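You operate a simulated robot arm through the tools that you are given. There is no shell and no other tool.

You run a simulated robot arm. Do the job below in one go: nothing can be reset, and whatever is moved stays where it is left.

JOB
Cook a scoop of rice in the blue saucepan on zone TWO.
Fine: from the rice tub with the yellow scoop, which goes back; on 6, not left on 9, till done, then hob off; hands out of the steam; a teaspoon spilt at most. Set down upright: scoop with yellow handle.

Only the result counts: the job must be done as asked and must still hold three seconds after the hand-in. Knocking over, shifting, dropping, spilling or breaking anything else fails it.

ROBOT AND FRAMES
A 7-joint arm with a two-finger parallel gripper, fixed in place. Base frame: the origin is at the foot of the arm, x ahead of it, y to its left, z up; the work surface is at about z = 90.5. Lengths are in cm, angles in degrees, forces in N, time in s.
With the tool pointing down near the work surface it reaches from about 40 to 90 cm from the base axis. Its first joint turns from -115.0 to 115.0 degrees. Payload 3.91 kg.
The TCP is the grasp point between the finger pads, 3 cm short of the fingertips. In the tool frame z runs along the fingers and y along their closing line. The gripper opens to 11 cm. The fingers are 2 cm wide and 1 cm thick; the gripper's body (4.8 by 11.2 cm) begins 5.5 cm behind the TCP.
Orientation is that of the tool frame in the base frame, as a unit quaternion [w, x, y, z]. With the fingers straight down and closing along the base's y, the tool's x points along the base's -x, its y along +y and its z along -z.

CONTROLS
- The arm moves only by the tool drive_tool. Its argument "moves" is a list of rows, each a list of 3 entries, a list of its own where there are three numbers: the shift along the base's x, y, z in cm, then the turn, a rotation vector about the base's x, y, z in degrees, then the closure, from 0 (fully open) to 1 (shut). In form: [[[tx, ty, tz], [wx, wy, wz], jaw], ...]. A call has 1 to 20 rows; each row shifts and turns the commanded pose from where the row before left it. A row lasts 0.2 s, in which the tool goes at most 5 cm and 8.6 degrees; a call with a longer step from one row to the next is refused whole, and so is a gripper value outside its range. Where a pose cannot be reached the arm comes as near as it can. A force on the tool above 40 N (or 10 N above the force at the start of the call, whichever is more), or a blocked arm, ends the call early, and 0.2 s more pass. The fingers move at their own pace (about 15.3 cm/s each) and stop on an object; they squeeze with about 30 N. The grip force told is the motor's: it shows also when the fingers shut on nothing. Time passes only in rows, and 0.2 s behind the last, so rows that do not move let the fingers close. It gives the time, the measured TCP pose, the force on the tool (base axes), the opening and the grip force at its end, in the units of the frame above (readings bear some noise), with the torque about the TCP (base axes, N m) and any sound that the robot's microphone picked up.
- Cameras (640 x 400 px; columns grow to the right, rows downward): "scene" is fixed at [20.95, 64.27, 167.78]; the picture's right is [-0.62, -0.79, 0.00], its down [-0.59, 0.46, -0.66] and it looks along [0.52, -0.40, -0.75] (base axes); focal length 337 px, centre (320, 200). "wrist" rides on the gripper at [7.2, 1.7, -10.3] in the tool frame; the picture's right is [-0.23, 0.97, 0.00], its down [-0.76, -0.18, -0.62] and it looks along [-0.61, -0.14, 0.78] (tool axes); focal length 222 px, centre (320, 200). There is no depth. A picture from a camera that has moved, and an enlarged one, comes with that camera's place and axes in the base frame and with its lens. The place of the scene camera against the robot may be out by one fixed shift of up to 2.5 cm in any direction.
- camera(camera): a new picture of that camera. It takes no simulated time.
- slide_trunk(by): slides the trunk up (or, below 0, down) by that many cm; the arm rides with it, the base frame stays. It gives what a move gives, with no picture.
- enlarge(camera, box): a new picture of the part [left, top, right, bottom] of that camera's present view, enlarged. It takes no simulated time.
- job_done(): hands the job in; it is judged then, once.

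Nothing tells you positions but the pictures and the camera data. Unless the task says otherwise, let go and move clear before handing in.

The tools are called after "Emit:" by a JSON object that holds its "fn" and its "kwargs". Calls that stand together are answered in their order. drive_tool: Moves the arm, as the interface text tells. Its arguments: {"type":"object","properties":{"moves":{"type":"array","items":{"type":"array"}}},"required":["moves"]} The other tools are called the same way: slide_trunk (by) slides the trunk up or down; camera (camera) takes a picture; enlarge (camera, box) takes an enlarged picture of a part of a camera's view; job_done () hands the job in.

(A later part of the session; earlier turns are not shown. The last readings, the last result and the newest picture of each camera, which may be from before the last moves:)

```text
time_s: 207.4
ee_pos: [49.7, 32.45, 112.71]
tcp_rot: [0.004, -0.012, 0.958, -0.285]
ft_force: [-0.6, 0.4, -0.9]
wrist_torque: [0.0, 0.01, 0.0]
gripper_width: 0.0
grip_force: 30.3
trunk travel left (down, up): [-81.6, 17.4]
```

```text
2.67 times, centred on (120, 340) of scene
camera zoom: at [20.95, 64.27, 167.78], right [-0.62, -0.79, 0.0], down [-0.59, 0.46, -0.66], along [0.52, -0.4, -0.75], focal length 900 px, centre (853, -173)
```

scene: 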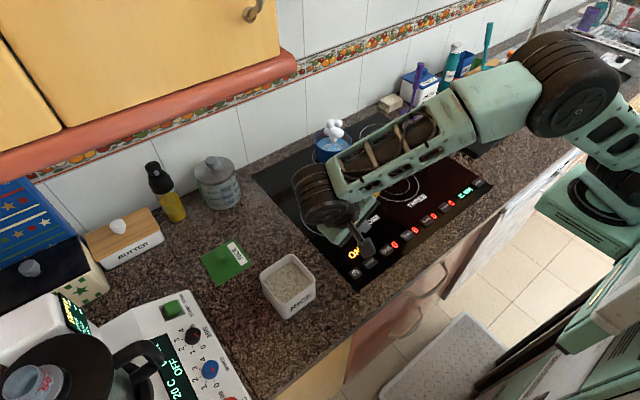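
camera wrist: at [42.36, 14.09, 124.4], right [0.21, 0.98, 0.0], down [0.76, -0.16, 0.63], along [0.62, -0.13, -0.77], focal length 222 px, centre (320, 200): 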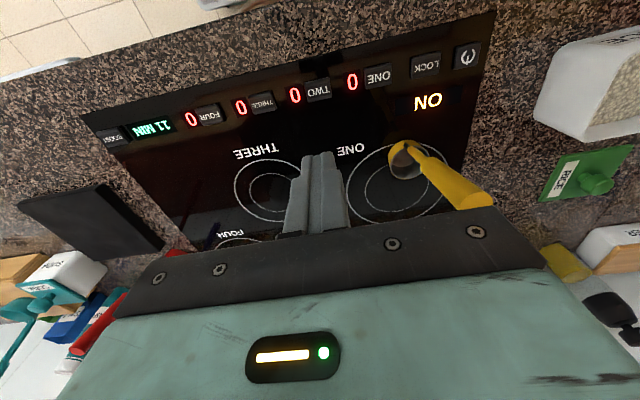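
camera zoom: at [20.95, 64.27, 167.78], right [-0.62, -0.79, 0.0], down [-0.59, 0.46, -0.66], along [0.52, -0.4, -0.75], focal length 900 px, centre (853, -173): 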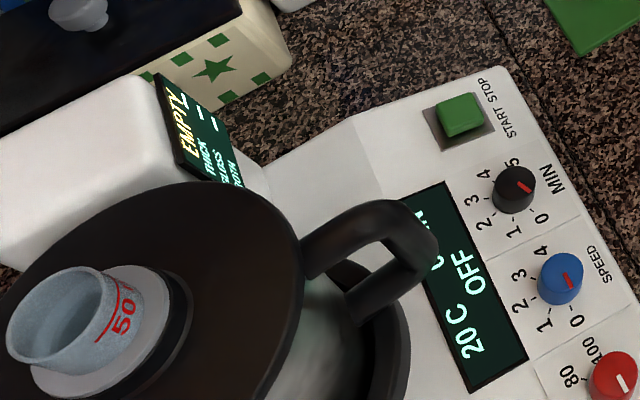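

Timer unchanged. I'll continue simmering, checking the pan every ~17 s.

Emit:
{"fn": "drive_tool", "kwargs": {"moves": [[[0, 0, 0], [0, 0, 0], 1.0], [[0, 0, 0], [0, 0, 0], 1.0], [[0, 0, 0], [0, 0, 0], 1.0], [[0, 0, 0], [0, 0, 0], 1.0], [[0, 0, 0], [0, 0, 0], 1.0], [[0, 0, 0], [0, 0, 0], 1.0], [[0, 0, 0], [0, 0, 0], 1.0], [[0, 0, 0], [0, 0, 0], 1.0], [[0, 0, 0], [0, 0, 0], 1.0], [[0, 0, 0], [0, 0, 0], 1.0], [[0, 0, 0], [0, 0, 0], 1.0], [[0, 0, 0], [0, 0, 0], 1.0], [[0, 0, 0], [0, 0, 0], 1.0], [[0, 0, 0], [0, 0, 0], 1.0], [[0, 0, 0], [0, 0, 0], 1.0], [[0, 0, 0], [0, 0, 0], 1.0], [[0, 0, 0], [0, 0, 0], 1.0], [[0, 0, 0], [0, 0, 0], 1.0], [[0, 0, 0], [0, 0, 0], 1.0], [[0, 0, 0], [0, 0, 0], 1.0]]}}

Emit:
{"fn": "drive_tool", "kwargs": {"moves": [[[0, 0, 0], [0, 0, 0], 1.0], [[0, 0, 0], [0, 0, 0], 1.0], [[0, 0, 0], [0, 0, 0], 1.0], [[0, 0, 0], [0, 0, 0], 1.0], [[0, 0, 0], [0, 0, 0], 1.0], [[0, 0, 0], [0, 0, 0], 1.0], [[0, 0, 0], [0, 0, 0], 1.0], [[0, 0, 0], [0, 0, 0], 1.0], [[0, 0, 0], [0, 0, 0], 1.0], [[0, 0, 0], [0, 0, 0], 1.0], [[0, 0, 0], [0, 0, 0], 1.0], [[0, 0, 0], [0, 0, 0], 1.0], [[0, 0, 0], [0, 0, 0], 1.0], [[0, 0, 0], [0, 0, 0], 1.0], [[0, 0, 0], [0, 0, 0], 1.0], [[0, 0, 0], [0, 0, 0], 1.0], [[0, 0, 0], [0, 0, 0], 1.0], [[0, 0, 0], [0, 0, 0], 1.0], [[0, 0, 0], [0, 0, 0], 1.0], [[0, 0, 0], [0, 0, 0], 1.0]]}}

Emit:
{"fn": "enlarge", "kwargs": {"camera": "scene", "box": [318, 134, 358, 156]}}

Emit:
{"fn": "drive_tool", "kwargs": {"moves": [[[0, 0, 0], [0, 0, 0], 1.0], [[0, 0, 0], [0, 0, 0], 1.0], [[0, 0, 0], [0, 0, 0], 1.0], [[0, 0, 0], [0, 0, 0], 1.0], [[0, 0, 0], [0, 0, 0], 1.0], [[0, 0, 0], [0, 0, 0], 1.0], [[0, 0, 0], [0, 0, 0], 1.0], [[0, 0, 0], [0, 0, 0], 1.0], [[0, 0, 0], [0, 0, 0], 1.0], [[0, 0, 0], [0, 0, 0], 1.0], [[0, 0, 0], [0, 0, 0], 1.0], [[0, 0, 0], [0, 0, 0], 1.0], [[0, 0, 0], [0, 0, 0], 1.0], [[0, 0, 0], [0, 0, 0], 1.0], [[0, 0, 0], [0, 0, 0], 1.0], [[0, 0, 0], [0, 0, 0], 1.0], [[0, 0, 0], [0, 0, 0], 1.0], [[0, 0, 0], [0, 0, 0], 1.0], [[0, 0, 0], [0, 0, 0], 1.0], [[0, 0, 0], [0, 0, 0], 1.0]]}}

Emit:
{"fn": "drive_tool", "kwargs": {"moves": [[[0, 0, 0], [0, 0, 0], 1.0], [[0, 0, 0], [0, 0, 0], 1.0], [[0, 0, 0], [0, 0, 0], 1.0], [[0, 0, 0], [0, 0, 0], 1.0], [[0, 0, 0], [0, 0, 0], 1.0], [[0, 0, 0], [0, 0, 0], 1.0], [[0, 0, 0], [0, 0, 0], 1.0], [[0, 0, 0], [0, 0, 0], 1.0], [[0, 0, 0], [0, 0, 0], 1.0], [[0, 0, 0], [0, 0, 0], 1.0], [[0, 0, 0], [0, 0, 0], 1.0], [[0, 0, 0], [0, 0, 0], 1.0], [[0, 0, 0], [0, 0, 0], 1.0], [[0, 0, 0], [0, 0, 0], 1.0], [[0, 0, 0], [0, 0, 0], 1.0], [[0, 0, 0], [0, 0, 0], 1.0], [[0, 0, 0], [0, 0, 0], 1.0], [[0, 0, 0], [0, 0, 0], 1.0], [[0, 0, 0], [0, 0, 0], 1.0], [[0, 0, 0], [0, 0, 0], 1.0]]}}

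Emit:
{"fn": "enlarge", "kwargs": {"camera": "scene", "box": [318, 134, 358, 156]}}

Emit:
{"fn": "enlarge", "kwargs": {"camera": "scene", "box": [340, 160, 510, 290]}}

```text
time_s: 211.6
ee_pos: [49.6, 32.56, 112.86]
tcp_rot: [0.003, -0.012, 0.958, -0.285]
ft_force: [0.6, 1.0, -0.4]
wrist_torque: [0.0, -0.02, -0.01]
gripper_width: 0.0
grip_force: 29.9
trunk travel left (down, up): [-81.6, 17.4]
```

```text
time_s: 215.8
ee_pos: [49.64, 32.53, 112.82]
tcp_rot: [0.003, -0.012, 0.958, -0.286]
ft_force: [0.5, 0.4, 0.3]
wrist_torque: [0.01, -0.03, 0.0]
gripper_width: 0.01
grip_force: 29.5
trunk travel left (down, up): [-81.6, 17.4]
```

```text
16.00 times, centred on (338, 145) of scene
camera zoom: at [20.95, 64.27, 167.78], right [-0.62, -0.79, 0.0], down [-0.59, 0.46, -0.66], along [0.52, -0.4, -0.75], focal length 5398 px, centre (32, 1080)
```

zoom: 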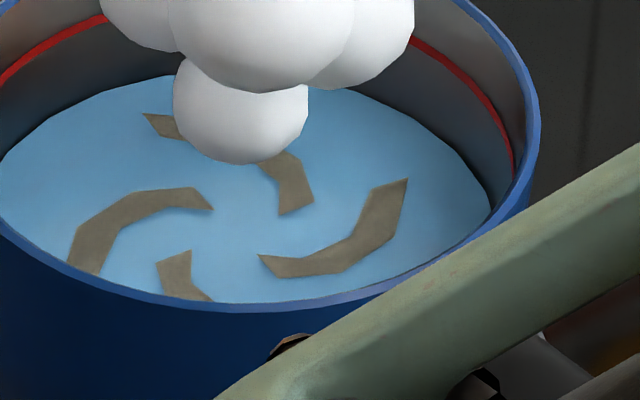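

```text
time_s: 220.0
ee_pos: [49.78, 32.49, 112.63]
tcp_rot: [0.003, -0.012, 0.959, -0.284]
ft_force: [0.4, 0.1, 0.5]
wrist_torque: [-0.01, 0.01, -0.01]
gripper_width: 0.03
grip_force: 29.5
trunk travel left (down, up): [-81.6, 17.4]
```

```text
time_s: 224.2
ee_pos: [49.62, 32.46, 112.8]
tcp_rot: [0.004, -0.012, 0.958, -0.285]
ft_force: [0.3, 0.1, -0.9]
wrist_torque: [0.03, -0.02, 0.01]
gripper_width: 0.0
grip_force: 29.7
trunk travel left (down, up): [-81.6, 17.4]
```

```text
16.00 times, centred on (338, 145) of scene
camera zoom: at [20.95, 64.27, 167.78], right [-0.62, -0.79, 0.0], down [-0.59, 0.46, -0.66], along [0.52, -0.4, -0.75], focal length 5398 px, centre (32, 1080)
```

zoom: 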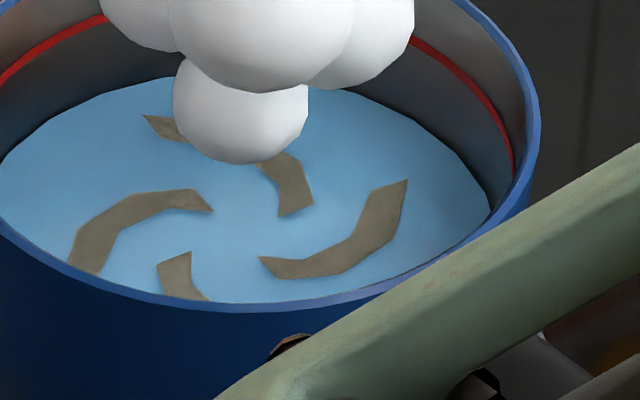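

```text
3.08 times, centred on (425, 225) of scene
camera zoom: at [20.95, 64.27, 167.78], right [-0.62, -0.79, 0.0], down [-0.59, 0.46, -0.66], along [0.52, -0.4, -0.75], focal length 1038 px, centre (-3, 123)
```

zoom: 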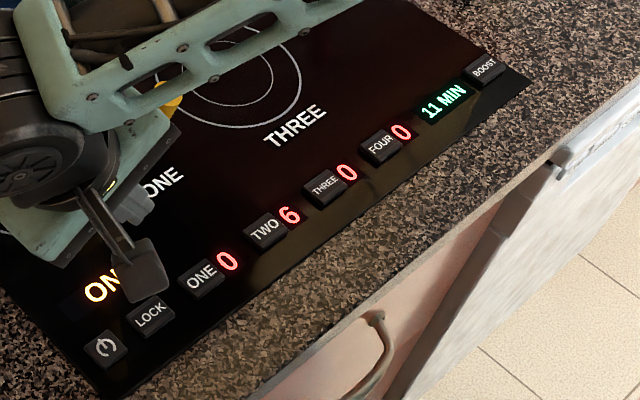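

No cue yet. I'll continue simmering and comparing.

Emit:
{"fn": "drive_tool", "kwargs": {"moves": [[[0, 0, 0], [0, 0, 0], 1.0], [[0, 0, 0], [0, 0, 0], 1.0], [[0, 0, 0], [0, 0, 0], 1.0], [[0, 0, 0], [0, 0, 0], 1.0], [[0, 0, 0], [0, 0, 0], 1.0], [[0, 0, 0], [0, 0, 0], 1.0], [[0, 0, 0], [0, 0, 0], 1.0], [[0, 0, 0], [0, 0, 0], 1.0], [[0, 0, 0], [0, 0, 0], 1.0], [[0, 0, 0], [0, 0, 0], 1.0], [[0, 0, 0], [0, 0, 0], 1.0], [[0, 0, 0], [0, 0, 0], 1.0], [[0, 0, 0], [0, 0, 0], 1.0], [[0, 0, 0], [0, 0, 0], 1.0], [[0, 0, 0], [0, 0, 0], 1.0], [[0, 0, 0], [0, 0, 0], 1.0], [[0, 0, 0], [0, 0, 0], 1.0], [[0, 0, 0], [0, 0, 0], 1.0], [[0, 0, 0], [0, 0, 0], 1.0], [[0, 0, 0], [0, 0, 0], 1.0]]}}

Emit:
{"fn": "drive_tool", "kwargs": {"moves": [[[0, 0, 0], [0, 0, 0], 1.0], [[0, 0, 0], [0, 0, 0], 1.0], [[0, 0, 0], [0, 0, 0], 1.0], [[0, 0, 0], [0, 0, 0], 1.0], [[0, 0, 0], [0, 0, 0], 1.0], [[0, 0, 0], [0, 0, 0], 1.0], [[0, 0, 0], [0, 0, 0], 1.0], [[0, 0, 0], [0, 0, 0], 1.0], [[0, 0, 0], [0, 0, 0], 1.0], [[0, 0, 0], [0, 0, 0], 1.0], [[0, 0, 0], [0, 0, 0], 1.0], [[0, 0, 0], [0, 0, 0], 1.0], [[0, 0, 0], [0, 0, 0], 1.0], [[0, 0, 0], [0, 0, 0], 1.0], [[0, 0, 0], [0, 0, 0], 1.0], [[0, 0, 0], [0, 0, 0], 1.0], [[0, 0, 0], [0, 0, 0], 1.0], [[0, 0, 0], [0, 0, 0], 1.0], [[0, 0, 0], [0, 0, 0], 1.0], [[0, 0, 0], [0, 0, 0], 1.0]]}}

Emit:
{"fn": "enlarge", "kwargs": {"camera": "scene", "box": [318, 134, 358, 156]}}

Emit:
{"fn": "drive_tool", "kwargs": {"moves": [[[0, 0, 0], [0, 0, 0], 1.0], [[0, 0, 0], [0, 0, 0], 1.0], [[0, 0, 0], [0, 0, 0], 1.0], [[0, 0, 0], [0, 0, 0], 1.0], [[0, 0, 0], [0, 0, 0], 1.0], [[0, 0, 0], [0, 0, 0], 1.0], [[0, 0, 0], [0, 0, 0], 1.0], [[0, 0, 0], [0, 0, 0], 1.0], [[0, 0, 0], [0, 0, 0], 1.0], [[0, 0, 0], [0, 0, 0], 1.0], [[0, 0, 0], [0, 0, 0], 1.0], [[0, 0, 0], [0, 0, 0], 1.0], [[0, 0, 0], [0, 0, 0], 1.0], [[0, 0, 0], [0, 0, 0], 1.0], [[0, 0, 0], [0, 0, 0], 1.0], [[0, 0, 0], [0, 0, 0], 1.0], [[0, 0, 0], [0, 0, 0], 1.0], [[0, 0, 0], [0, 0, 0], 1.0], [[0, 0, 0], [0, 0, 0], 1.0], [[0, 0, 0], [0, 0, 0], 1.0]]}}

Emit:
{"fn": "drive_tool", "kwargs": {"moves": [[[0, 0, 0], [0, 0, 0], 1.0], [[0, 0, 0], [0, 0, 0], 1.0], [[0, 0, 0], [0, 0, 0], 1.0], [[0, 0, 0], [0, 0, 0], 1.0], [[0, 0, 0], [0, 0, 0], 1.0], [[0, 0, 0], [0, 0, 0], 1.0], [[0, 0, 0], [0, 0, 0], 1.0], [[0, 0, 0], [0, 0, 0], 1.0], [[0, 0, 0], [0, 0, 0], 1.0], [[0, 0, 0], [0, 0, 0], 1.0], [[0, 0, 0], [0, 0, 0], 1.0], [[0, 0, 0], [0, 0, 0], 1.0], [[0, 0, 0], [0, 0, 0], 1.0], [[0, 0, 0], [0, 0, 0], 1.0], [[0, 0, 0], [0, 0, 0], 1.0], [[0, 0, 0], [0, 0, 0], 1.0], [[0, 0, 0], [0, 0, 0], 1.0], [[0, 0, 0], [0, 0, 0], 1.0], [[0, 0, 0], [0, 0, 0], 1.0], [[0, 0, 0], [0, 0, 0], 1.0]]}}

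Emit:
{"fn": "enlarge", "kwargs": {"camera": "scene", "box": [318, 134, 358, 156]}}

Emit:
{"fn": "camera", "kwargs": {"camera": "wrist"}}

```text
time_s: 228.4
ee_pos: [49.7, 32.59, 112.73]
tcp_rot: [0.003, -0.011, 0.959, -0.284]
ft_force: [-0.2, 0.7, -0.3]
wrist_torque: [0.01, 0.0, -0.02]
gripper_width: 0.0
grip_force: 29.7
trunk travel left (down, up): [-81.6, 17.4]
```

```text
time_s: 232.6
ee_pos: [49.68, 32.56, 112.75]
tcp_rot: [0.003, -0.012, 0.958, -0.286]
ft_force: [-1.0, 0.6, -0.3]
wrist_torque: [0.0, -0.01, -0.02]
gripper_width: 0.0
grip_force: 30.4
trunk travel left (down, up): [-81.6, 17.4]
```

```text
16.00 times, centred on (338, 145) of scene
camera zoom: at [20.95, 64.27, 167.78], right [-0.62, -0.79, 0.0], down [-0.59, 0.46, -0.66], along [0.52, -0.4, -0.75], focal length 5398 px, centre (32, 1080)
```

zoom: 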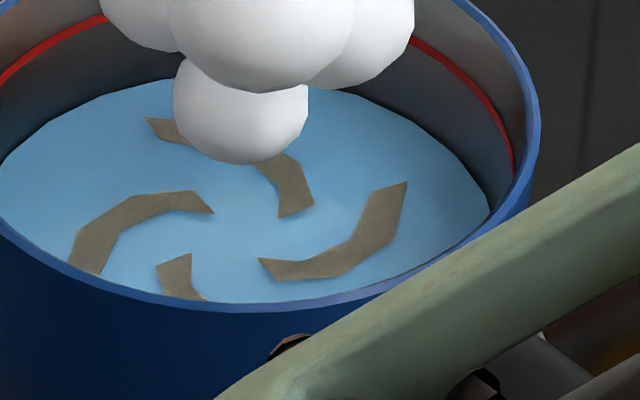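

```text
time_s: 236.8
ee_pos: [49.66, 32.55, 112.72]
tcp_rot: [0.003, -0.012, 0.958, -0.285]
ft_force: [-0.1, -0.7, 0.5]
wrist_torque: [-0.01, -0.01, 0.02]
gripper_width: 0.0
grip_force: 29.7
trunk travel left (down, up): [-81.6, 17.4]
```

```text
time_s: 241.0
ee_pos: [49.74, 32.5, 112.65]
tcp_rot: [0.004, -0.012, 0.958, -0.285]
ft_force: [0.3, 0.0, 0.8]
wrist_torque: [-0.02, -0.03, 0.04]
gripper_width: 0.0
grip_force: 30.4
trunk travel left (down, up): [-81.6, 17.4]
```

```text
16.00 times, centred on (338, 145) of scene
camera zoom: at [20.95, 64.27, 167.78], right [-0.62, -0.79, 0.0], down [-0.59, 0.46, -0.66], along [0.52, -0.4, -0.75], focal length 5398 px, centre (32, 1080)
```

zoom: 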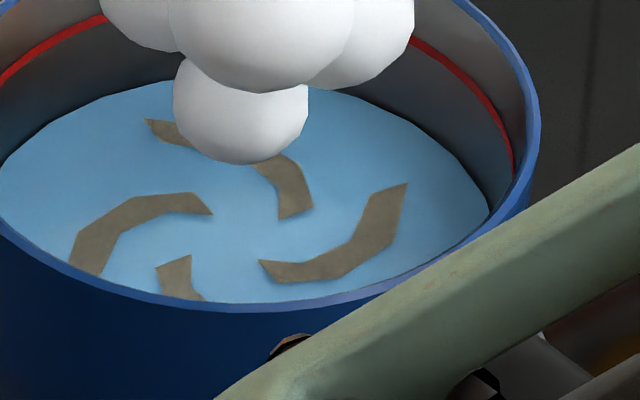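

```text
taken
camera wrist: at [42.19, 39.43, 120.49], right [0.21, 0.82, -0.53], down [0.76, 0.21, 0.62], along [0.62, -0.53, -0.58], focal length 222 px, centre (320, 200)
```

wrist: 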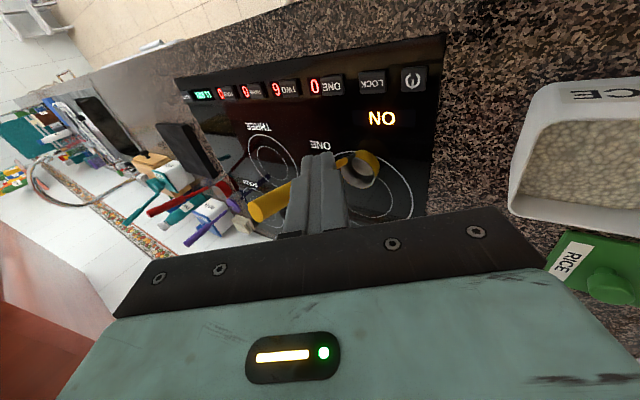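

I'll check the rice's colour in a very tight zoom, to compare over time, and re-read the timer from the wrist view.

Emit:
{"fn": "enlarge", "kwargs": {"camera": "scene", "box": [322, 144, 332, 150]}}

Emit:
{"fn": "enlarge", "kwargs": {"camera": "wrist", "box": [180, 60, 440, 140]}}

Emit:
{"fn": "enlarge", "kwargs": {"camera": "scene", "box": [280, 270, 292, 278]}}

```text
16.00 times, centred on (327, 147) of scene
camera zoom: at [20.95, 64.27, 167.78], right [-0.62, -0.79, 0.0], down [-0.59, 0.46, -0.66], along [0.52, -0.4, -0.75], focal length 5398 px, centre (208, 1048)
```

zoom: 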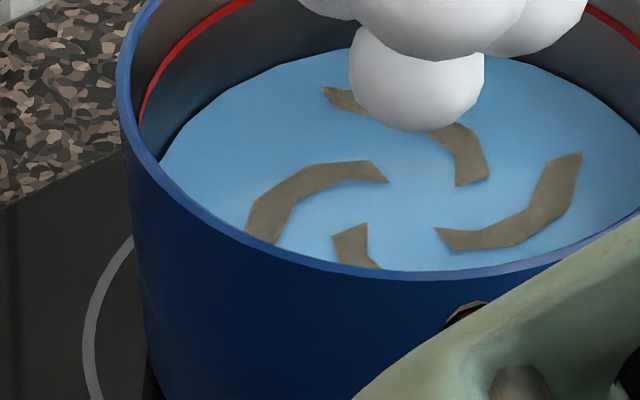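

```text
2.46 times, centred on (310, 100) of wrist
camera zoom: at [42.19, 39.43, 120.49], right [0.21, 0.82, -0.53], down [0.76, 0.21, 0.62], along [0.62, -0.53, -0.58], focal length 547 px, centre (345, 446)
```

zoom: 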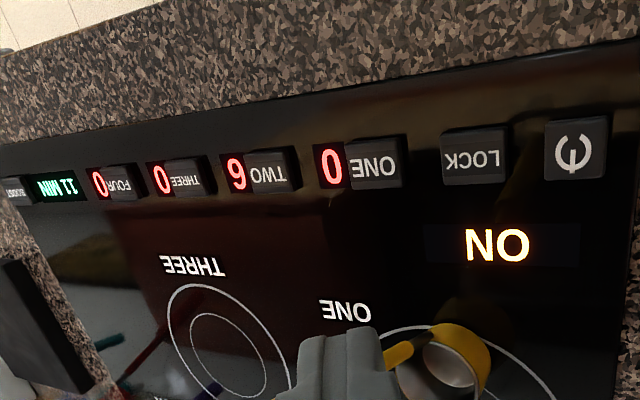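

```text
16.00 times, centred on (286, 274) of scene
camera zoom: at [20.95, 64.27, 167.78], right [-0.62, -0.79, 0.0], down [-0.59, 0.46, -0.66], along [0.52, -0.4, -0.75], focal length 5398 px, centre (864, -984)
```

zoom: 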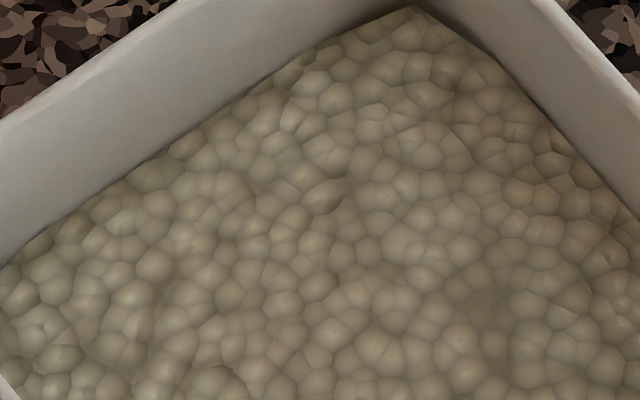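

Display still 11 MIN, level 6. I'll continue with longer batches.

Emit:
{"fn": "drive_tool", "kwargs": {"moves": [[[0, 0, 0], [0, 0, 0], 1.0], [[0, 0, 0], [0, 0, 0], 1.0], [[0, 0, 0], [0, 0, 0], 1.0], [[0, 0, 0], [0, 0, 0], 1.0], [[0, 0, 0], [0, 0, 0], 1.0], [[0, 0, 0], [0, 0, 0], 1.0], [[0, 0, 0], [0, 0, 0], 1.0], [[0, 0, 0], [0, 0, 0], 1.0], [[0, 0, 0], [0, 0, 0], 1.0], [[0, 0, 0], [0, 0, 0], 1.0], [[0, 0, 0], [0, 0, 0], 1.0], [[0, 0, 0], [0, 0, 0], 1.0], [[0, 0, 0], [0, 0, 0], 1.0], [[0, 0, 0], [0, 0, 0], 1.0], [[0, 0, 0], [0, 0, 0], 1.0], [[0, 0, 0], [0, 0, 0], 1.0], [[0, 0, 0], [0, 0, 0], 1.0], [[0, 0, 0], [0, 0, 0], 1.0], [[0, 0, 0], [0, 0, 0], 1.0], [[0, 0, 0], [0, 0, 0], 1.0]]}}

Emit:
{"fn": "drive_tool", "kwargs": {"moves": [[[0, 0, 0], [0, 0, 0], 1.0], [[0, 0, 0], [0, 0, 0], 1.0], [[0, 0, 0], [0, 0, 0], 1.0], [[0, 0, 0], [0, 0, 0], 1.0], [[0, 0, 0], [0, 0, 0], 1.0], [[0, 0, 0], [0, 0, 0], 1.0], [[0, 0, 0], [0, 0, 0], 1.0], [[0, 0, 0], [0, 0, 0], 1.0], [[0, 0, 0], [0, 0, 0], 1.0], [[0, 0, 0], [0, 0, 0], 1.0], [[0, 0, 0], [0, 0, 0], 1.0], [[0, 0, 0], [0, 0, 0], 1.0], [[0, 0, 0], [0, 0, 0], 1.0], [[0, 0, 0], [0, 0, 0], 1.0], [[0, 0, 0], [0, 0, 0], 1.0], [[0, 0, 0], [0, 0, 0], 1.0], [[0, 0, 0], [0, 0, 0], 1.0], [[0, 0, 0], [0, 0, 0], 1.0], [[0, 0, 0], [0, 0, 0], 1.0], [[0, 0, 0], [0, 0, 0], 1.0]]}}

Emit:
{"fn": "drive_tool", "kwargs": {"moves": [[[0, 0, 0], [0, 0, 0], 1.0], [[0, 0, 0], [0, 0, 0], 1.0], [[0, 0, 0], [0, 0, 0], 1.0], [[0, 0, 0], [0, 0, 0], 1.0], [[0, 0, 0], [0, 0, 0], 1.0], [[0, 0, 0], [0, 0, 0], 1.0], [[0, 0, 0], [0, 0, 0], 1.0], [[0, 0, 0], [0, 0, 0], 1.0], [[0, 0, 0], [0, 0, 0], 1.0], [[0, 0, 0], [0, 0, 0], 1.0], [[0, 0, 0], [0, 0, 0], 1.0], [[0, 0, 0], [0, 0, 0], 1.0], [[0, 0, 0], [0, 0, 0], 1.0], [[0, 0, 0], [0, 0, 0], 1.0], [[0, 0, 0], [0, 0, 0], 1.0], [[0, 0, 0], [0, 0, 0], 1.0], [[0, 0, 0], [0, 0, 0], 1.0], [[0, 0, 0], [0, 0, 0], 1.0], [[0, 0, 0], [0, 0, 0], 1.0], [[0, 0, 0], [0, 0, 0], 1.0]]}}

Emit:
{"fn": "drive_tool", "kwargs": {"moves": [[[0, 0, 0], [0, 0, 0], 1.0], [[0, 0, 0], [0, 0, 0], 1.0], [[0, 0, 0], [0, 0, 0], 1.0], [[0, 0, 0], [0, 0, 0], 1.0], [[0, 0, 0], [0, 0, 0], 1.0], [[0, 0, 0], [0, 0, 0], 1.0], [[0, 0, 0], [0, 0, 0], 1.0], [[0, 0, 0], [0, 0, 0], 1.0], [[0, 0, 0], [0, 0, 0], 1.0], [[0, 0, 0], [0, 0, 0], 1.0], [[0, 0, 0], [0, 0, 0], 1.0], [[0, 0, 0], [0, 0, 0], 1.0], [[0, 0, 0], [0, 0, 0], 1.0], [[0, 0, 0], [0, 0, 0], 1.0], [[0, 0, 0], [0, 0, 0], 1.0], [[0, 0, 0], [0, 0, 0], 1.0], [[0, 0, 0], [0, 0, 0], 1.0], [[0, 0, 0], [0, 0, 0], 1.0], [[0, 0, 0], [0, 0, 0], 1.0], [[0, 0, 0], [0, 0, 0], 1.0]]}}

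Emit:
{"fn": "enlarge", "kwargs": {"camera": "scene", "box": [318, 134, 358, 156]}}

Emit:
{"fn": "enlarge", "kwargs": {"camera": "scene", "box": [430, 165, 510, 225]}}

```text
time_s: 245.2
ee_pos: [49.66, 32.52, 112.74]
tcp_rot: [0.004, -0.012, 0.959, -0.284]
ft_force: [0.7, -0.7, 0.4]
wrist_torque: [-0.01, -0.01, 0.0]
gripper_width: 0.0
grip_force: 29.7
trunk travel left (down, up): [-81.6, 17.4]
```

```text
time_s: 249.4
ee_pos: [49.68, 32.43, 112.83]
tcp_rot: [0.003, -0.011, 0.959, -0.284]
ft_force: [0.0, -0.2, 0.0]
wrist_torque: [0.0, -0.02, 0.02]
gripper_width: 0.0
grip_force: 29.3
trunk travel left (down, up): [-81.6, 17.4]
```

```text
time_s: 253.6
ee_pos: [49.76, 32.57, 112.9]
tcp_rot: [0.004, -0.011, 0.959, -0.285]
ft_force: [0.0, -0.4, -0.9]
wrist_torque: [-0.03, -0.01, 0.02]
gripper_width: 0.03
grip_force: 30.3
trunk travel left (down, up): [-81.6, 17.4]
```

```text
time_s: 257.8
ee_pos: [49.7, 32.55, 112.8]
tcp_rot: [0.003, -0.012, 0.958, -0.285]
ft_force: [-0.9, 0.2, -0.7]
wrist_torque: [0.03, -0.01, -0.03]
gripper_width: 0.01
grip_force: 29.8
trunk travel left (down, up): [-81.6, 17.4]
```

```text
16.00 times, centred on (338, 145) of scene
camera zoom: at [20.95, 64.27, 167.78], right [-0.62, -0.79, 0.0], down [-0.59, 0.46, -0.66], along [0.52, -0.4, -0.75], focal length 5398 px, centre (32, 1080)
```

zoom: 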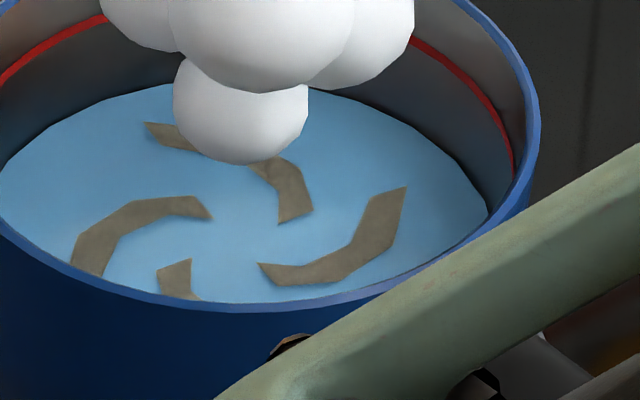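

```text
6.67 times, centred on (470, 195) of scene
camera zoom: at [20.95, 64.27, 167.78], right [-0.62, -0.79, 0.0], down [-0.59, 0.46, -0.66], along [0.52, -0.4, -0.75], focal length 2249 px, centre (-680, 233)
```

zoom: 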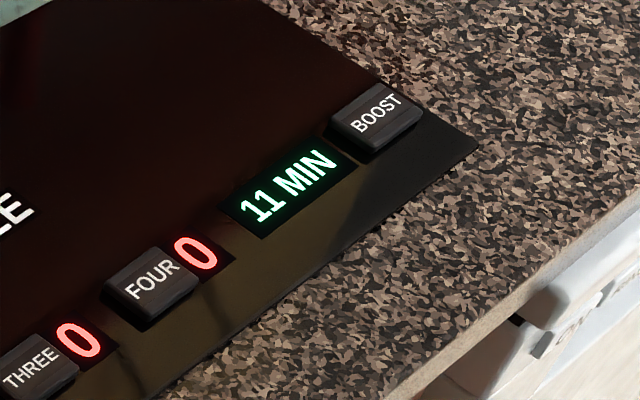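

I'll take the same zoom as right after switching on, for direct comparison of the rice.

Emit:
{"fn": "enlarge", "kwargs": {"camera": "scene", "box": [300, 110, 380, 180]}}

Emit:
{"fn": "enlarge", "kwargs": {"camera": "scene", "box": [270, 90, 410, 200]}}

```text
5.71 times, centred on (340, 145) of scene
camera zoom: at [20.95, 64.27, 167.78], right [-0.62, -0.79, 0.0], down [-0.59, 0.46, -0.66], along [0.52, -0.4, -0.75], focal length 1928 px, centre (206, 514)
```

zoom: 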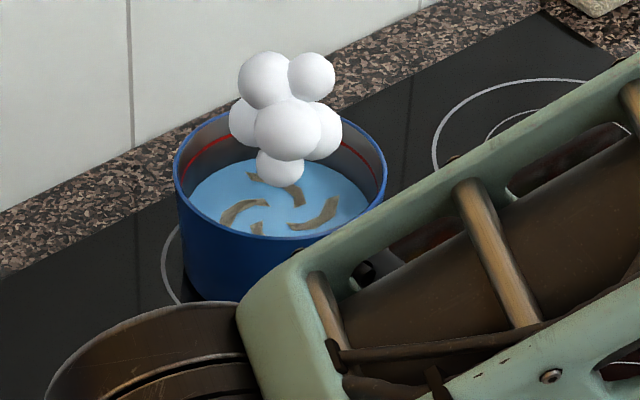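

```text
3.64 times, centred on (340, 145) of scene
camera zoom: at [20.95, 64.27, 167.78], right [-0.62, -0.79, 0.0], down [-0.59, 0.46, -0.66], along [0.52, -0.4, -0.75], focal length 1227 px, centre (247, 400)
```

zoom: 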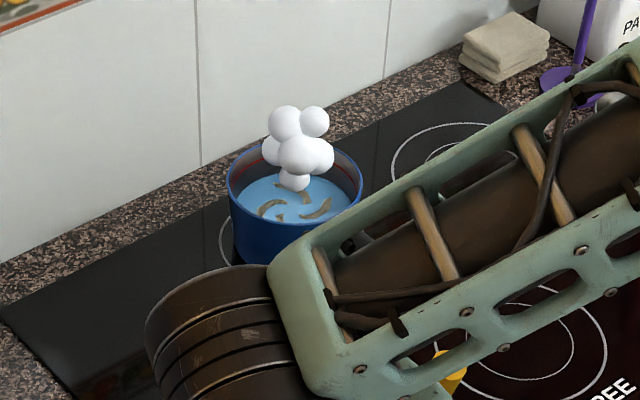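

The level sinks slowly, rice otherwise looks alike. I'll go on simmering, checking every ~34 s.

Emit:
{"fn": "drive_tool", "kwargs": {"moves": [[[0, 0, 0], [0, 0, 0], 1.0], [[0, 0, 0], [0, 0, 0], 1.0], [[0, 0, 0], [0, 0, 0], 1.0], [[0, 0, 0], [0, 0, 0], 1.0], [[0, 0, 0], [0, 0, 0], 1.0], [[0, 0, 0], [0, 0, 0], 1.0], [[0, 0, 0], [0, 0, 0], 1.0], [[0, 0, 0], [0, 0, 0], 1.0], [[0, 0, 0], [0, 0, 0], 1.0], [[0, 0, 0], [0, 0, 0], 1.0], [[0, 0, 0], [0, 0, 0], 1.0], [[0, 0, 0], [0, 0, 0], 1.0], [[0, 0, 0], [0, 0, 0], 1.0], [[0, 0, 0], [0, 0, 0], 1.0], [[0, 0, 0], [0, 0, 0], 1.0], [[0, 0, 0], [0, 0, 0], 1.0], [[0, 0, 0], [0, 0, 0], 1.0], [[0, 0, 0], [0, 0, 0], 1.0], [[0, 0, 0], [0, 0, 0], 1.0], [[0, 0, 0], [0, 0, 0], 1.0]]}}

Emit:
{"fn": "drive_tool", "kwargs": {"moves": [[[0, 0, 0], [0, 0, 0], 1.0], [[0, 0, 0], [0, 0, 0], 1.0], [[0, 0, 0], [0, 0, 0], 1.0], [[0, 0, 0], [0, 0, 0], 1.0], [[0, 0, 0], [0, 0, 0], 1.0], [[0, 0, 0], [0, 0, 0], 1.0], [[0, 0, 0], [0, 0, 0], 1.0], [[0, 0, 0], [0, 0, 0], 1.0], [[0, 0, 0], [0, 0, 0], 1.0], [[0, 0, 0], [0, 0, 0], 1.0], [[0, 0, 0], [0, 0, 0], 1.0], [[0, 0, 0], [0, 0, 0], 1.0], [[0, 0, 0], [0, 0, 0], 1.0], [[0, 0, 0], [0, 0, 0], 1.0], [[0, 0, 0], [0, 0, 0], 1.0], [[0, 0, 0], [0, 0, 0], 1.0], [[0, 0, 0], [0, 0, 0], 1.0], [[0, 0, 0], [0, 0, 0], 1.0], [[0, 0, 0], [0, 0, 0], 1.0], [[0, 0, 0], [0, 0, 0], 1.0]]}}

Emit:
{"fn": "drive_tool", "kwargs": {"moves": [[[0, 0, 0], [0, 0, 0], 1.0], [[0, 0, 0], [0, 0, 0], 1.0], [[0, 0, 0], [0, 0, 0], 1.0], [[0, 0, 0], [0, 0, 0], 1.0], [[0, 0, 0], [0, 0, 0], 1.0], [[0, 0, 0], [0, 0, 0], 1.0], [[0, 0, 0], [0, 0, 0], 1.0], [[0, 0, 0], [0, 0, 0], 1.0], [[0, 0, 0], [0, 0, 0], 1.0], [[0, 0, 0], [0, 0, 0], 1.0], [[0, 0, 0], [0, 0, 0], 1.0], [[0, 0, 0], [0, 0, 0], 1.0], [[0, 0, 0], [0, 0, 0], 1.0], [[0, 0, 0], [0, 0, 0], 1.0], [[0, 0, 0], [0, 0, 0], 1.0], [[0, 0, 0], [0, 0, 0], 1.0], [[0, 0, 0], [0, 0, 0], 1.0], [[0, 0, 0], [0, 0, 0], 1.0], [[0, 0, 0], [0, 0, 0], 1.0], [[0, 0, 0], [0, 0, 0], 1.0]]}}

Emit:
{"fn": "drive_tool", "kwargs": {"moves": [[[0, 0, 0], [0, 0, 0], 1.0], [[0, 0, 0], [0, 0, 0], 1.0], [[0, 0, 0], [0, 0, 0], 1.0], [[0, 0, 0], [0, 0, 0], 1.0], [[0, 0, 0], [0, 0, 0], 1.0], [[0, 0, 0], [0, 0, 0], 1.0], [[0, 0, 0], [0, 0, 0], 1.0], [[0, 0, 0], [0, 0, 0], 1.0], [[0, 0, 0], [0, 0, 0], 1.0], [[0, 0, 0], [0, 0, 0], 1.0], [[0, 0, 0], [0, 0, 0], 1.0], [[0, 0, 0], [0, 0, 0], 1.0], [[0, 0, 0], [0, 0, 0], 1.0], [[0, 0, 0], [0, 0, 0], 1.0], [[0, 0, 0], [0, 0, 0], 1.0], [[0, 0, 0], [0, 0, 0], 1.0], [[0, 0, 0], [0, 0, 0], 1.0], [[0, 0, 0], [0, 0, 0], 1.0], [[0, 0, 0], [0, 0, 0], 1.0], [[0, 0, 0], [0, 0, 0], 1.0]]}}

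Emit:
{"fn": "enlarge", "kwargs": {"camera": "scene", "box": [318, 134, 358, 156]}}

Emit:
{"fn": "drive_tool", "kwargs": {"moves": [[[0, 0, 0], [0, 0, 0], 1.0], [[0, 0, 0], [0, 0, 0], 1.0], [[0, 0, 0], [0, 0, 0], 1.0], [[0, 0, 0], [0, 0, 0], 1.0], [[0, 0, 0], [0, 0, 0], 1.0], [[0, 0, 0], [0, 0, 0], 1.0], [[0, 0, 0], [0, 0, 0], 1.0], [[0, 0, 0], [0, 0, 0], 1.0], [[0, 0, 0], [0, 0, 0], 1.0], [[0, 0, 0], [0, 0, 0], 1.0], [[0, 0, 0], [0, 0, 0], 1.0], [[0, 0, 0], [0, 0, 0], 1.0], [[0, 0, 0], [0, 0, 0], 1.0], [[0, 0, 0], [0, 0, 0], 1.0], [[0, 0, 0], [0, 0, 0], 1.0], [[0, 0, 0], [0, 0, 0], 1.0], [[0, 0, 0], [0, 0, 0], 1.0], [[0, 0, 0], [0, 0, 0], 1.0], [[0, 0, 0], [0, 0, 0], 1.0], [[0, 0, 0], [0, 0, 0], 1.0]]}}

Emit:
{"fn": "drive_tool", "kwargs": {"moves": [[[0, 0, 0], [0, 0, 0], 1.0], [[0, 0, 0], [0, 0, 0], 1.0], [[0, 0, 0], [0, 0, 0], 1.0], [[0, 0, 0], [0, 0, 0], 1.0], [[0, 0, 0], [0, 0, 0], 1.0], [[0, 0, 0], [0, 0, 0], 1.0], [[0, 0, 0], [0, 0, 0], 1.0], [[0, 0, 0], [0, 0, 0], 1.0], [[0, 0, 0], [0, 0, 0], 1.0], [[0, 0, 0], [0, 0, 0], 1.0], [[0, 0, 0], [0, 0, 0], 1.0], [[0, 0, 0], [0, 0, 0], 1.0], [[0, 0, 0], [0, 0, 0], 1.0], [[0, 0, 0], [0, 0, 0], 1.0], [[0, 0, 0], [0, 0, 0], 1.0], [[0, 0, 0], [0, 0, 0], 1.0], [[0, 0, 0], [0, 0, 0], 1.0], [[0, 0, 0], [0, 0, 0], 1.0], [[0, 0, 0], [0, 0, 0], 1.0], [[0, 0, 0], [0, 0, 0], 1.0]]}}

Emit:
{"fn": "enlarge", "kwargs": {"camera": "scene", "box": [318, 134, 358, 156]}}

Emit:
{"fn": "enlarge", "kwargs": {"camera": "scene", "box": [340, 160, 510, 290]}}

```text
time_s: 262.0
ee_pos: [49.7, 32.54, 112.79]
tcp_rot: [0.003, -0.011, 0.958, -0.285]
ft_force: [-0.2, 0.0, 0.4]
wrist_torque: [0.0, -0.02, 0.02]
gripper_width: 0.0
grip_force: 30.0
trunk travel left (down, up): [-81.6, 17.4]
```

```text
time_s: 266.2
ee_pos: [49.66, 32.57, 112.73]
tcp_rot: [0.003, -0.013, 0.959, -0.284]
ft_force: [0.6, 0.6, -0.3]
wrist_torque: [-0.01, 0.02, 0.0]
gripper_width: 0.0
grip_force: 30.2
trunk travel left (down, up): [-81.6, 17.4]
```

```text
time_s: 270.4
ee_pos: [49.76, 32.62, 112.65]
tcp_rot: [0.004, -0.012, 0.958, -0.285]
ft_force: [0.3, -0.5, -0.2]
wrist_torque: [0.01, -0.02, -0.01]
gripper_width: 0.0
grip_force: 30.0
trunk travel left (down, up): [-81.6, 17.4]
```

```text
time_s: 274.6
ee_pos: [49.54, 32.55, 112.67]
tcp_rot: [0.003, -0.012, 0.958, -0.286]
ft_force: [0.2, 0.4, -0.1]
wrist_torque: [0.0, 0.0, -0.01]
gripper_width: 0.0
grip_force: 30.0
trunk travel left (down, up): [-81.6, 17.4]
```

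```text
16.00 times, centred on (338, 145) of scene
camera zoom: at [20.95, 64.27, 167.78], right [-0.62, -0.79, 0.0], down [-0.59, 0.46, -0.66], along [0.52, -0.4, -0.75], focal length 5398 px, centre (32, 1080)
```

zoom: 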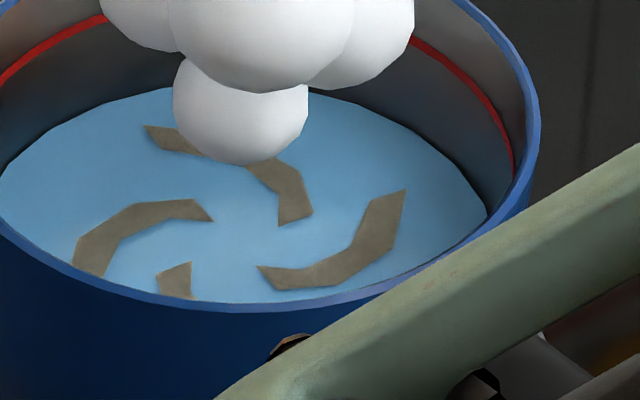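

```text
time_s: 278.8
ee_pos: [49.66, 32.43, 112.79]
tcp_rot: [0.004, -0.012, 0.958, -0.285]
ft_force: [-0.7, -0.5, 0.5]
wrist_torque: [0.03, 0.02, 0.01]
gripper_width: 0.02
grip_force: 30.3
trunk travel left (down, up): [-81.6, 17.4]
```

```text
time_s: 283.0
ee_pos: [49.8, 32.6, 112.76]
tcp_rot: [0.003, -0.012, 0.959, -0.285]
ft_force: [0.2, -1.0, 0.4]
wrist_torque: [-0.02, 0.03, -0.03]
gripper_width: 0.0
grip_force: 30.4
trunk travel left (down, up): [-81.6, 17.4]
```

```text
16.00 times, centred on (338, 145) of scene
camera zoom: at [20.95, 64.27, 167.78], right [-0.62, -0.79, 0.0], down [-0.59, 0.46, -0.66], along [0.52, -0.4, -0.75], focal length 5398 px, centre (32, 1080)
```

zoom: 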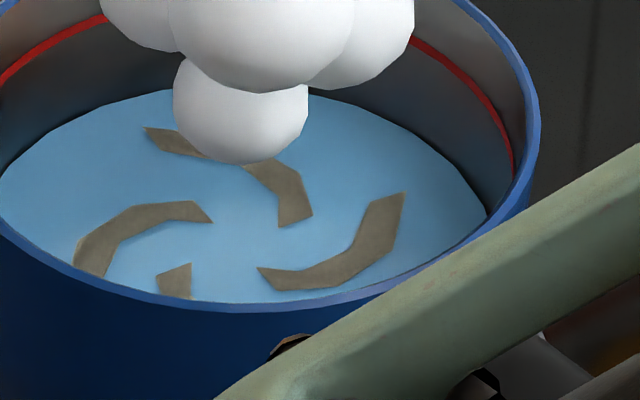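

```text
3.08 times, centred on (425, 225) of scene
camera zoom: at [20.95, 64.27, 167.78], right [-0.62, -0.79, 0.0], down [-0.59, 0.46, -0.66], along [0.52, -0.4, -0.75], focal length 1038 px, centre (-3, 123)
```

zoom: 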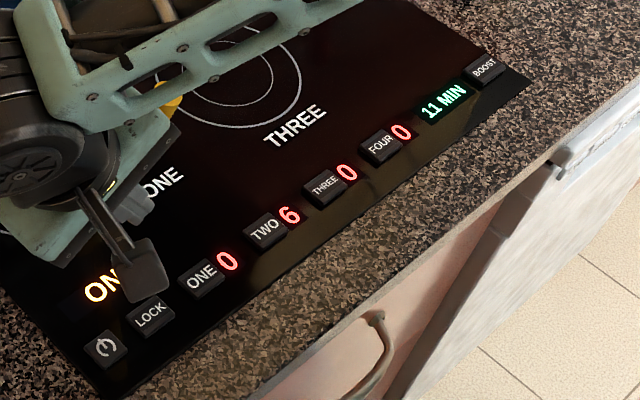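

No cue yet; there is still plenty of water, so simmering on 6 longer is safe. Continue.

Emit:
{"fn": "drive_tool", "kwargs": {"moves": [[[0, 0, 0], [0, 0, 0], 1.0], [[0, 0, 0], [0, 0, 0], 1.0], [[0, 0, 0], [0, 0, 0], 1.0], [[0, 0, 0], [0, 0, 0], 1.0], [[0, 0, 0], [0, 0, 0], 1.0], [[0, 0, 0], [0, 0, 0], 1.0], [[0, 0, 0], [0, 0, 0], 1.0], [[0, 0, 0], [0, 0, 0], 1.0], [[0, 0, 0], [0, 0, 0], 1.0], [[0, 0, 0], [0, 0, 0], 1.0], [[0, 0, 0], [0, 0, 0], 1.0], [[0, 0, 0], [0, 0, 0], 1.0], [[0, 0, 0], [0, 0, 0], 1.0], [[0, 0, 0], [0, 0, 0], 1.0], [[0, 0, 0], [0, 0, 0], 1.0], [[0, 0, 0], [0, 0, 0], 1.0], [[0, 0, 0], [0, 0, 0], 1.0], [[0, 0, 0], [0, 0, 0], 1.0], [[0, 0, 0], [0, 0, 0], 1.0], [[0, 0, 0], [0, 0, 0], 1.0]]}}

Emit:
{"fn": "drive_tool", "kwargs": {"moves": [[[0, 0, 0], [0, 0, 0], 1.0], [[0, 0, 0], [0, 0, 0], 1.0], [[0, 0, 0], [0, 0, 0], 1.0], [[0, 0, 0], [0, 0, 0], 1.0], [[0, 0, 0], [0, 0, 0], 1.0], [[0, 0, 0], [0, 0, 0], 1.0], [[0, 0, 0], [0, 0, 0], 1.0], [[0, 0, 0], [0, 0, 0], 1.0], [[0, 0, 0], [0, 0, 0], 1.0], [[0, 0, 0], [0, 0, 0], 1.0], [[0, 0, 0], [0, 0, 0], 1.0], [[0, 0, 0], [0, 0, 0], 1.0], [[0, 0, 0], [0, 0, 0], 1.0], [[0, 0, 0], [0, 0, 0], 1.0], [[0, 0, 0], [0, 0, 0], 1.0], [[0, 0, 0], [0, 0, 0], 1.0], [[0, 0, 0], [0, 0, 0], 1.0], [[0, 0, 0], [0, 0, 0], 1.0], [[0, 0, 0], [0, 0, 0], 1.0], [[0, 0, 0], [0, 0, 0], 1.0]]}}

Emit:
{"fn": "drive_tool", "kwargs": {"moves": [[[0, 0, 0], [0, 0, 0], 1.0], [[0, 0, 0], [0, 0, 0], 1.0], [[0, 0, 0], [0, 0, 0], 1.0], [[0, 0, 0], [0, 0, 0], 1.0], [[0, 0, 0], [0, 0, 0], 1.0], [[0, 0, 0], [0, 0, 0], 1.0], [[0, 0, 0], [0, 0, 0], 1.0], [[0, 0, 0], [0, 0, 0], 1.0], [[0, 0, 0], [0, 0, 0], 1.0], [[0, 0, 0], [0, 0, 0], 1.0], [[0, 0, 0], [0, 0, 0], 1.0], [[0, 0, 0], [0, 0, 0], 1.0], [[0, 0, 0], [0, 0, 0], 1.0], [[0, 0, 0], [0, 0, 0], 1.0], [[0, 0, 0], [0, 0, 0], 1.0], [[0, 0, 0], [0, 0, 0], 1.0], [[0, 0, 0], [0, 0, 0], 1.0], [[0, 0, 0], [0, 0, 0], 1.0], [[0, 0, 0], [0, 0, 0], 1.0], [[0, 0, 0], [0, 0, 0], 1.0]]}}

Emit:
{"fn": "drive_tool", "kwargs": {"moves": [[[0, 0, 0], [0, 0, 0], 1.0], [[0, 0, 0], [0, 0, 0], 1.0], [[0, 0, 0], [0, 0, 0], 1.0], [[0, 0, 0], [0, 0, 0], 1.0], [[0, 0, 0], [0, 0, 0], 1.0], [[0, 0, 0], [0, 0, 0], 1.0], [[0, 0, 0], [0, 0, 0], 1.0], [[0, 0, 0], [0, 0, 0], 1.0], [[0, 0, 0], [0, 0, 0], 1.0], [[0, 0, 0], [0, 0, 0], 1.0], [[0, 0, 0], [0, 0, 0], 1.0], [[0, 0, 0], [0, 0, 0], 1.0], [[0, 0, 0], [0, 0, 0], 1.0], [[0, 0, 0], [0, 0, 0], 1.0], [[0, 0, 0], [0, 0, 0], 1.0], [[0, 0, 0], [0, 0, 0], 1.0], [[0, 0, 0], [0, 0, 0], 1.0], [[0, 0, 0], [0, 0, 0], 1.0], [[0, 0, 0], [0, 0, 0], 1.0], [[0, 0, 0], [0, 0, 0], 1.0]]}}

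Emit:
{"fn": "enlarge", "kwargs": {"camera": "scene", "box": [318, 134, 358, 156]}}

Emit:
{"fn": "drive_tool", "kwargs": {"moves": [[[0, 0, 0], [0, 0, 0], 1.0], [[0, 0, 0], [0, 0, 0], 1.0], [[0, 0, 0], [0, 0, 0], 1.0], [[0, 0, 0], [0, 0, 0], 1.0], [[0, 0, 0], [0, 0, 0], 1.0], [[0, 0, 0], [0, 0, 0], 1.0], [[0, 0, 0], [0, 0, 0], 1.0], [[0, 0, 0], [0, 0, 0], 1.0], [[0, 0, 0], [0, 0, 0], 1.0], [[0, 0, 0], [0, 0, 0], 1.0], [[0, 0, 0], [0, 0, 0], 1.0], [[0, 0, 0], [0, 0, 0], 1.0], [[0, 0, 0], [0, 0, 0], 1.0], [[0, 0, 0], [0, 0, 0], 1.0], [[0, 0, 0], [0, 0, 0], 1.0], [[0, 0, 0], [0, 0, 0], 1.0], [[0, 0, 0], [0, 0, 0], 1.0], [[0, 0, 0], [0, 0, 0], 1.0], [[0, 0, 0], [0, 0, 0], 1.0], [[0, 0, 0], [0, 0, 0], 1.0]]}}

Emit:
{"fn": "drive_tool", "kwargs": {"moves": [[[0, 0, 0], [0, 0, 0], 1.0], [[0, 0, 0], [0, 0, 0], 1.0], [[0, 0, 0], [0, 0, 0], 1.0], [[0, 0, 0], [0, 0, 0], 1.0], [[0, 0, 0], [0, 0, 0], 1.0], [[0, 0, 0], [0, 0, 0], 1.0], [[0, 0, 0], [0, 0, 0], 1.0], [[0, 0, 0], [0, 0, 0], 1.0], [[0, 0, 0], [0, 0, 0], 1.0], [[0, 0, 0], [0, 0, 0], 1.0], [[0, 0, 0], [0, 0, 0], 1.0], [[0, 0, 0], [0, 0, 0], 1.0], [[0, 0, 0], [0, 0, 0], 1.0], [[0, 0, 0], [0, 0, 0], 1.0], [[0, 0, 0], [0, 0, 0], 1.0], [[0, 0, 0], [0, 0, 0], 1.0], [[0, 0, 0], [0, 0, 0], 1.0], [[0, 0, 0], [0, 0, 0], 1.0], [[0, 0, 0], [0, 0, 0], 1.0], [[0, 0, 0], [0, 0, 0], 1.0]]}}

Emit:
{"fn": "drive_tool", "kwargs": {"moves": [[[0, 0, 0], [0, 0, 0], 1.0], [[0, 0, 0], [0, 0, 0], 1.0], [[0, 0, 0], [0, 0, 0], 1.0], [[0, 0, 0], [0, 0, 0], 1.0], [[0, 0, 0], [0, 0, 0], 1.0], [[0, 0, 0], [0, 0, 0], 1.0], [[0, 0, 0], [0, 0, 0], 1.0], [[0, 0, 0], [0, 0, 0], 1.0], [[0, 0, 0], [0, 0, 0], 1.0], [[0, 0, 0], [0, 0, 0], 1.0], [[0, 0, 0], [0, 0, 0], 1.0], [[0, 0, 0], [0, 0, 0], 1.0], [[0, 0, 0], [0, 0, 0], 1.0], [[0, 0, 0], [0, 0, 0], 1.0], [[0, 0, 0], [0, 0, 0], 1.0], [[0, 0, 0], [0, 0, 0], 1.0], [[0, 0, 0], [0, 0, 0], 1.0], [[0, 0, 0], [0, 0, 0], 1.0], [[0, 0, 0], [0, 0, 0], 1.0], [[0, 0, 0], [0, 0, 0], 1.0]]}}

Emit:
{"fn": "drive_tool", "kwargs": {"moves": [[[0, 0, 0], [0, 0, 0], 1.0], [[0, 0, 0], [0, 0, 0], 1.0], [[0, 0, 0], [0, 0, 0], 1.0], [[0, 0, 0], [0, 0, 0], 1.0], [[0, 0, 0], [0, 0, 0], 1.0], [[0, 0, 0], [0, 0, 0], 1.0], [[0, 0, 0], [0, 0, 0], 1.0], [[0, 0, 0], [0, 0, 0], 1.0], [[0, 0, 0], [0, 0, 0], 1.0], [[0, 0, 0], [0, 0, 0], 1.0], [[0, 0, 0], [0, 0, 0], 1.0], [[0, 0, 0], [0, 0, 0], 1.0], [[0, 0, 0], [0, 0, 0], 1.0], [[0, 0, 0], [0, 0, 0], 1.0], [[0, 0, 0], [0, 0, 0], 1.0], [[0, 0, 0], [0, 0, 0], 1.0], [[0, 0, 0], [0, 0, 0], 1.0], [[0, 0, 0], [0, 0, 0], 1.0], [[0, 0, 0], [0, 0, 0], 1.0], [[0, 0, 0], [0, 0, 0], 1.0]]}}

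Emit:
{"fn": "enlarge", "kwargs": {"camera": "scene", "box": [318, 134, 358, 156]}}

Emit:
{"fn": "camera", "kwargs": {"camera": "scene"}}

Emit:
{"fn": "enlarge", "kwargs": {"camera": "scene", "box": [340, 160, 510, 290]}}

```text
time_s: 287.2
ee_pos: [49.67, 32.47, 112.82]
tcp_rot: [0.003, -0.012, 0.958, -0.285]
ft_force: [0.8, 0.3, 0.1]
wrist_torque: [0.0, 0.0, 0.0]
gripper_width: 0.03
grip_force: 30.2
trunk travel left (down, up): [-81.6, 17.4]
```

```text
time_s: 291.4
ee_pos: [49.69, 32.53, 112.87]
tcp_rot: [0.004, -0.011, 0.959, -0.285]
ft_force: [0.0, 0.4, -0.6]
wrist_torque: [-0.03, 0.0, -0.04]
gripper_width: 0.0
grip_force: 30.3
trunk travel left (down, up): [-81.6, 17.4]
```

```text
time_s: 295.6
ee_pos: [49.83, 32.56, 112.86]
tcp_rot: [0.004, -0.012, 0.958, -0.285]
ft_force: [0.3, -0.4, 1.3]
wrist_torque: [0.01, -0.01, 0.03]
gripper_width: 0.02
grip_force: 29.9
trunk travel left (down, up): [-81.6, 17.4]
```

```text
time_s: 299.8
ee_pos: [49.69, 32.57, 112.73]
tcp_rot: [0.003, -0.013, 0.958, -0.285]
ft_force: [0.7, -0.5, 0.2]
wrist_torque: [0.01, 0.01, -0.01]
gripper_width: 0.01
grip_force: 30.4
trunk travel left (down, up): [-81.6, 17.4]
```

```text
16.00 times, centred on (338, 145) of scene
camera zoom: at [20.95, 64.27, 167.78], right [-0.62, -0.79, 0.0], down [-0.59, 0.46, -0.66], along [0.52, -0.4, -0.75], focal length 5398 px, centre (32, 1080)
```

zoom: 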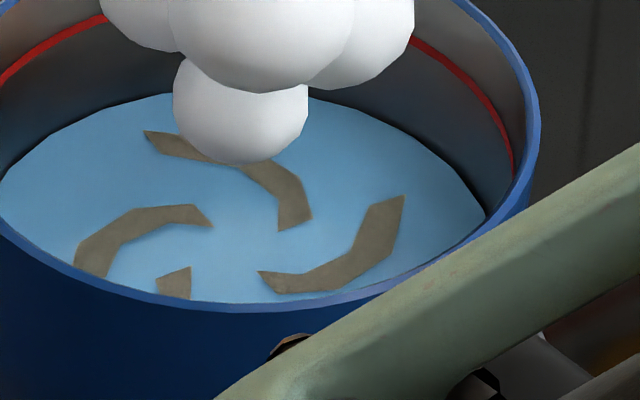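

```text
time_s: 304.0
ee_pos: [49.63, 32.58, 112.81]
tcp_rot: [0.004, -0.012, 0.958, -0.285]
ft_force: [0.4, 0.4, 0.0]
wrist_torque: [0.02, 0.0, -0.01]
gripper_width: 0.0
grip_force: 30.6
trunk travel left (down, up): [-81.6, 17.4]
```

```text
time_s: 308.2
ee_pos: [49.69, 32.59, 112.87]
tcp_rot: [0.003, -0.011, 0.958, -0.285]
ft_force: [0.7, -0.8, -0.4]
wrist_torque: [-0.01, 0.01, -0.03]
gripper_width: 0.0
grip_force: 29.9
trunk travel left (down, up): [-81.6, 17.4]
```

```text
time_s: 312.4
ee_pos: [49.7, 32.5, 112.83]
tcp_rot: [0.004, -0.012, 0.958, -0.285]
ft_force: [-0.8, -0.1, -0.8]
wrist_torque: [-0.02, -0.02, -0.01]
gripper_width: 0.0
grip_force: 29.7
trunk travel left (down, up): [-81.6, 17.4]
```

```text
time_s: 316.6
ee_pos: [49.62, 32.55, 112.83]
tcp_rot: [0.003, -0.012, 0.958, -0.285]
ft_force: [-0.6, -0.3, -0.3]
wrist_torque: [0.01, -0.03, 0.02]
gripper_width: 0.0
grip_force: 30.1
trunk travel left (down, up): [-81.6, 17.4]
```

```text
16.00 times, centred on (338, 145) of scene
camera zoom: at [20.95, 64.27, 167.78], right [-0.62, -0.79, 0.0], down [-0.59, 0.46, -0.66], along [0.52, -0.4, -0.75], focal length 5398 px, centre (32, 1080)
```

zoom: 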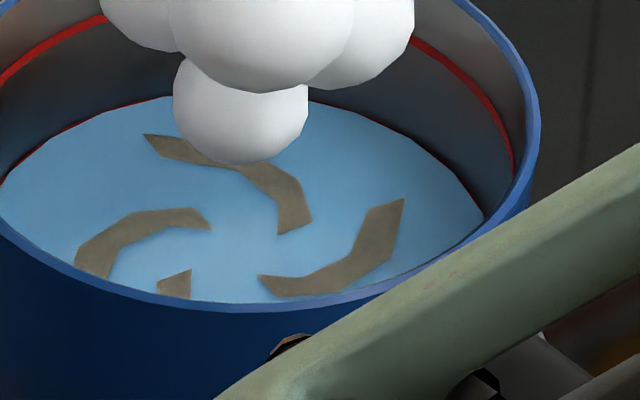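

```text
taken
```

scene: 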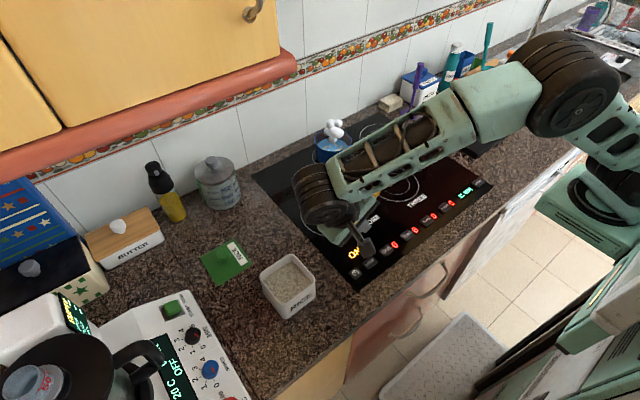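

```text
3.08 times, centred on (425, 225) of scene
camera zoom: at [20.95, 64.27, 167.78], right [-0.62, -0.79, 0.0], down [-0.59, 0.46, -0.66], along [0.52, -0.4, -0.75], focal length 1038 px, centre (-3, 123)
```

zoom: 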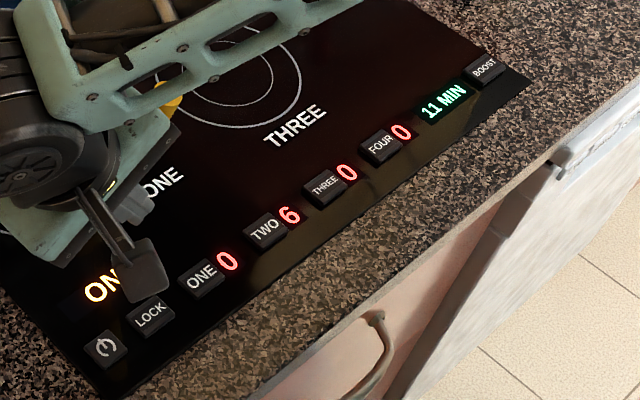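

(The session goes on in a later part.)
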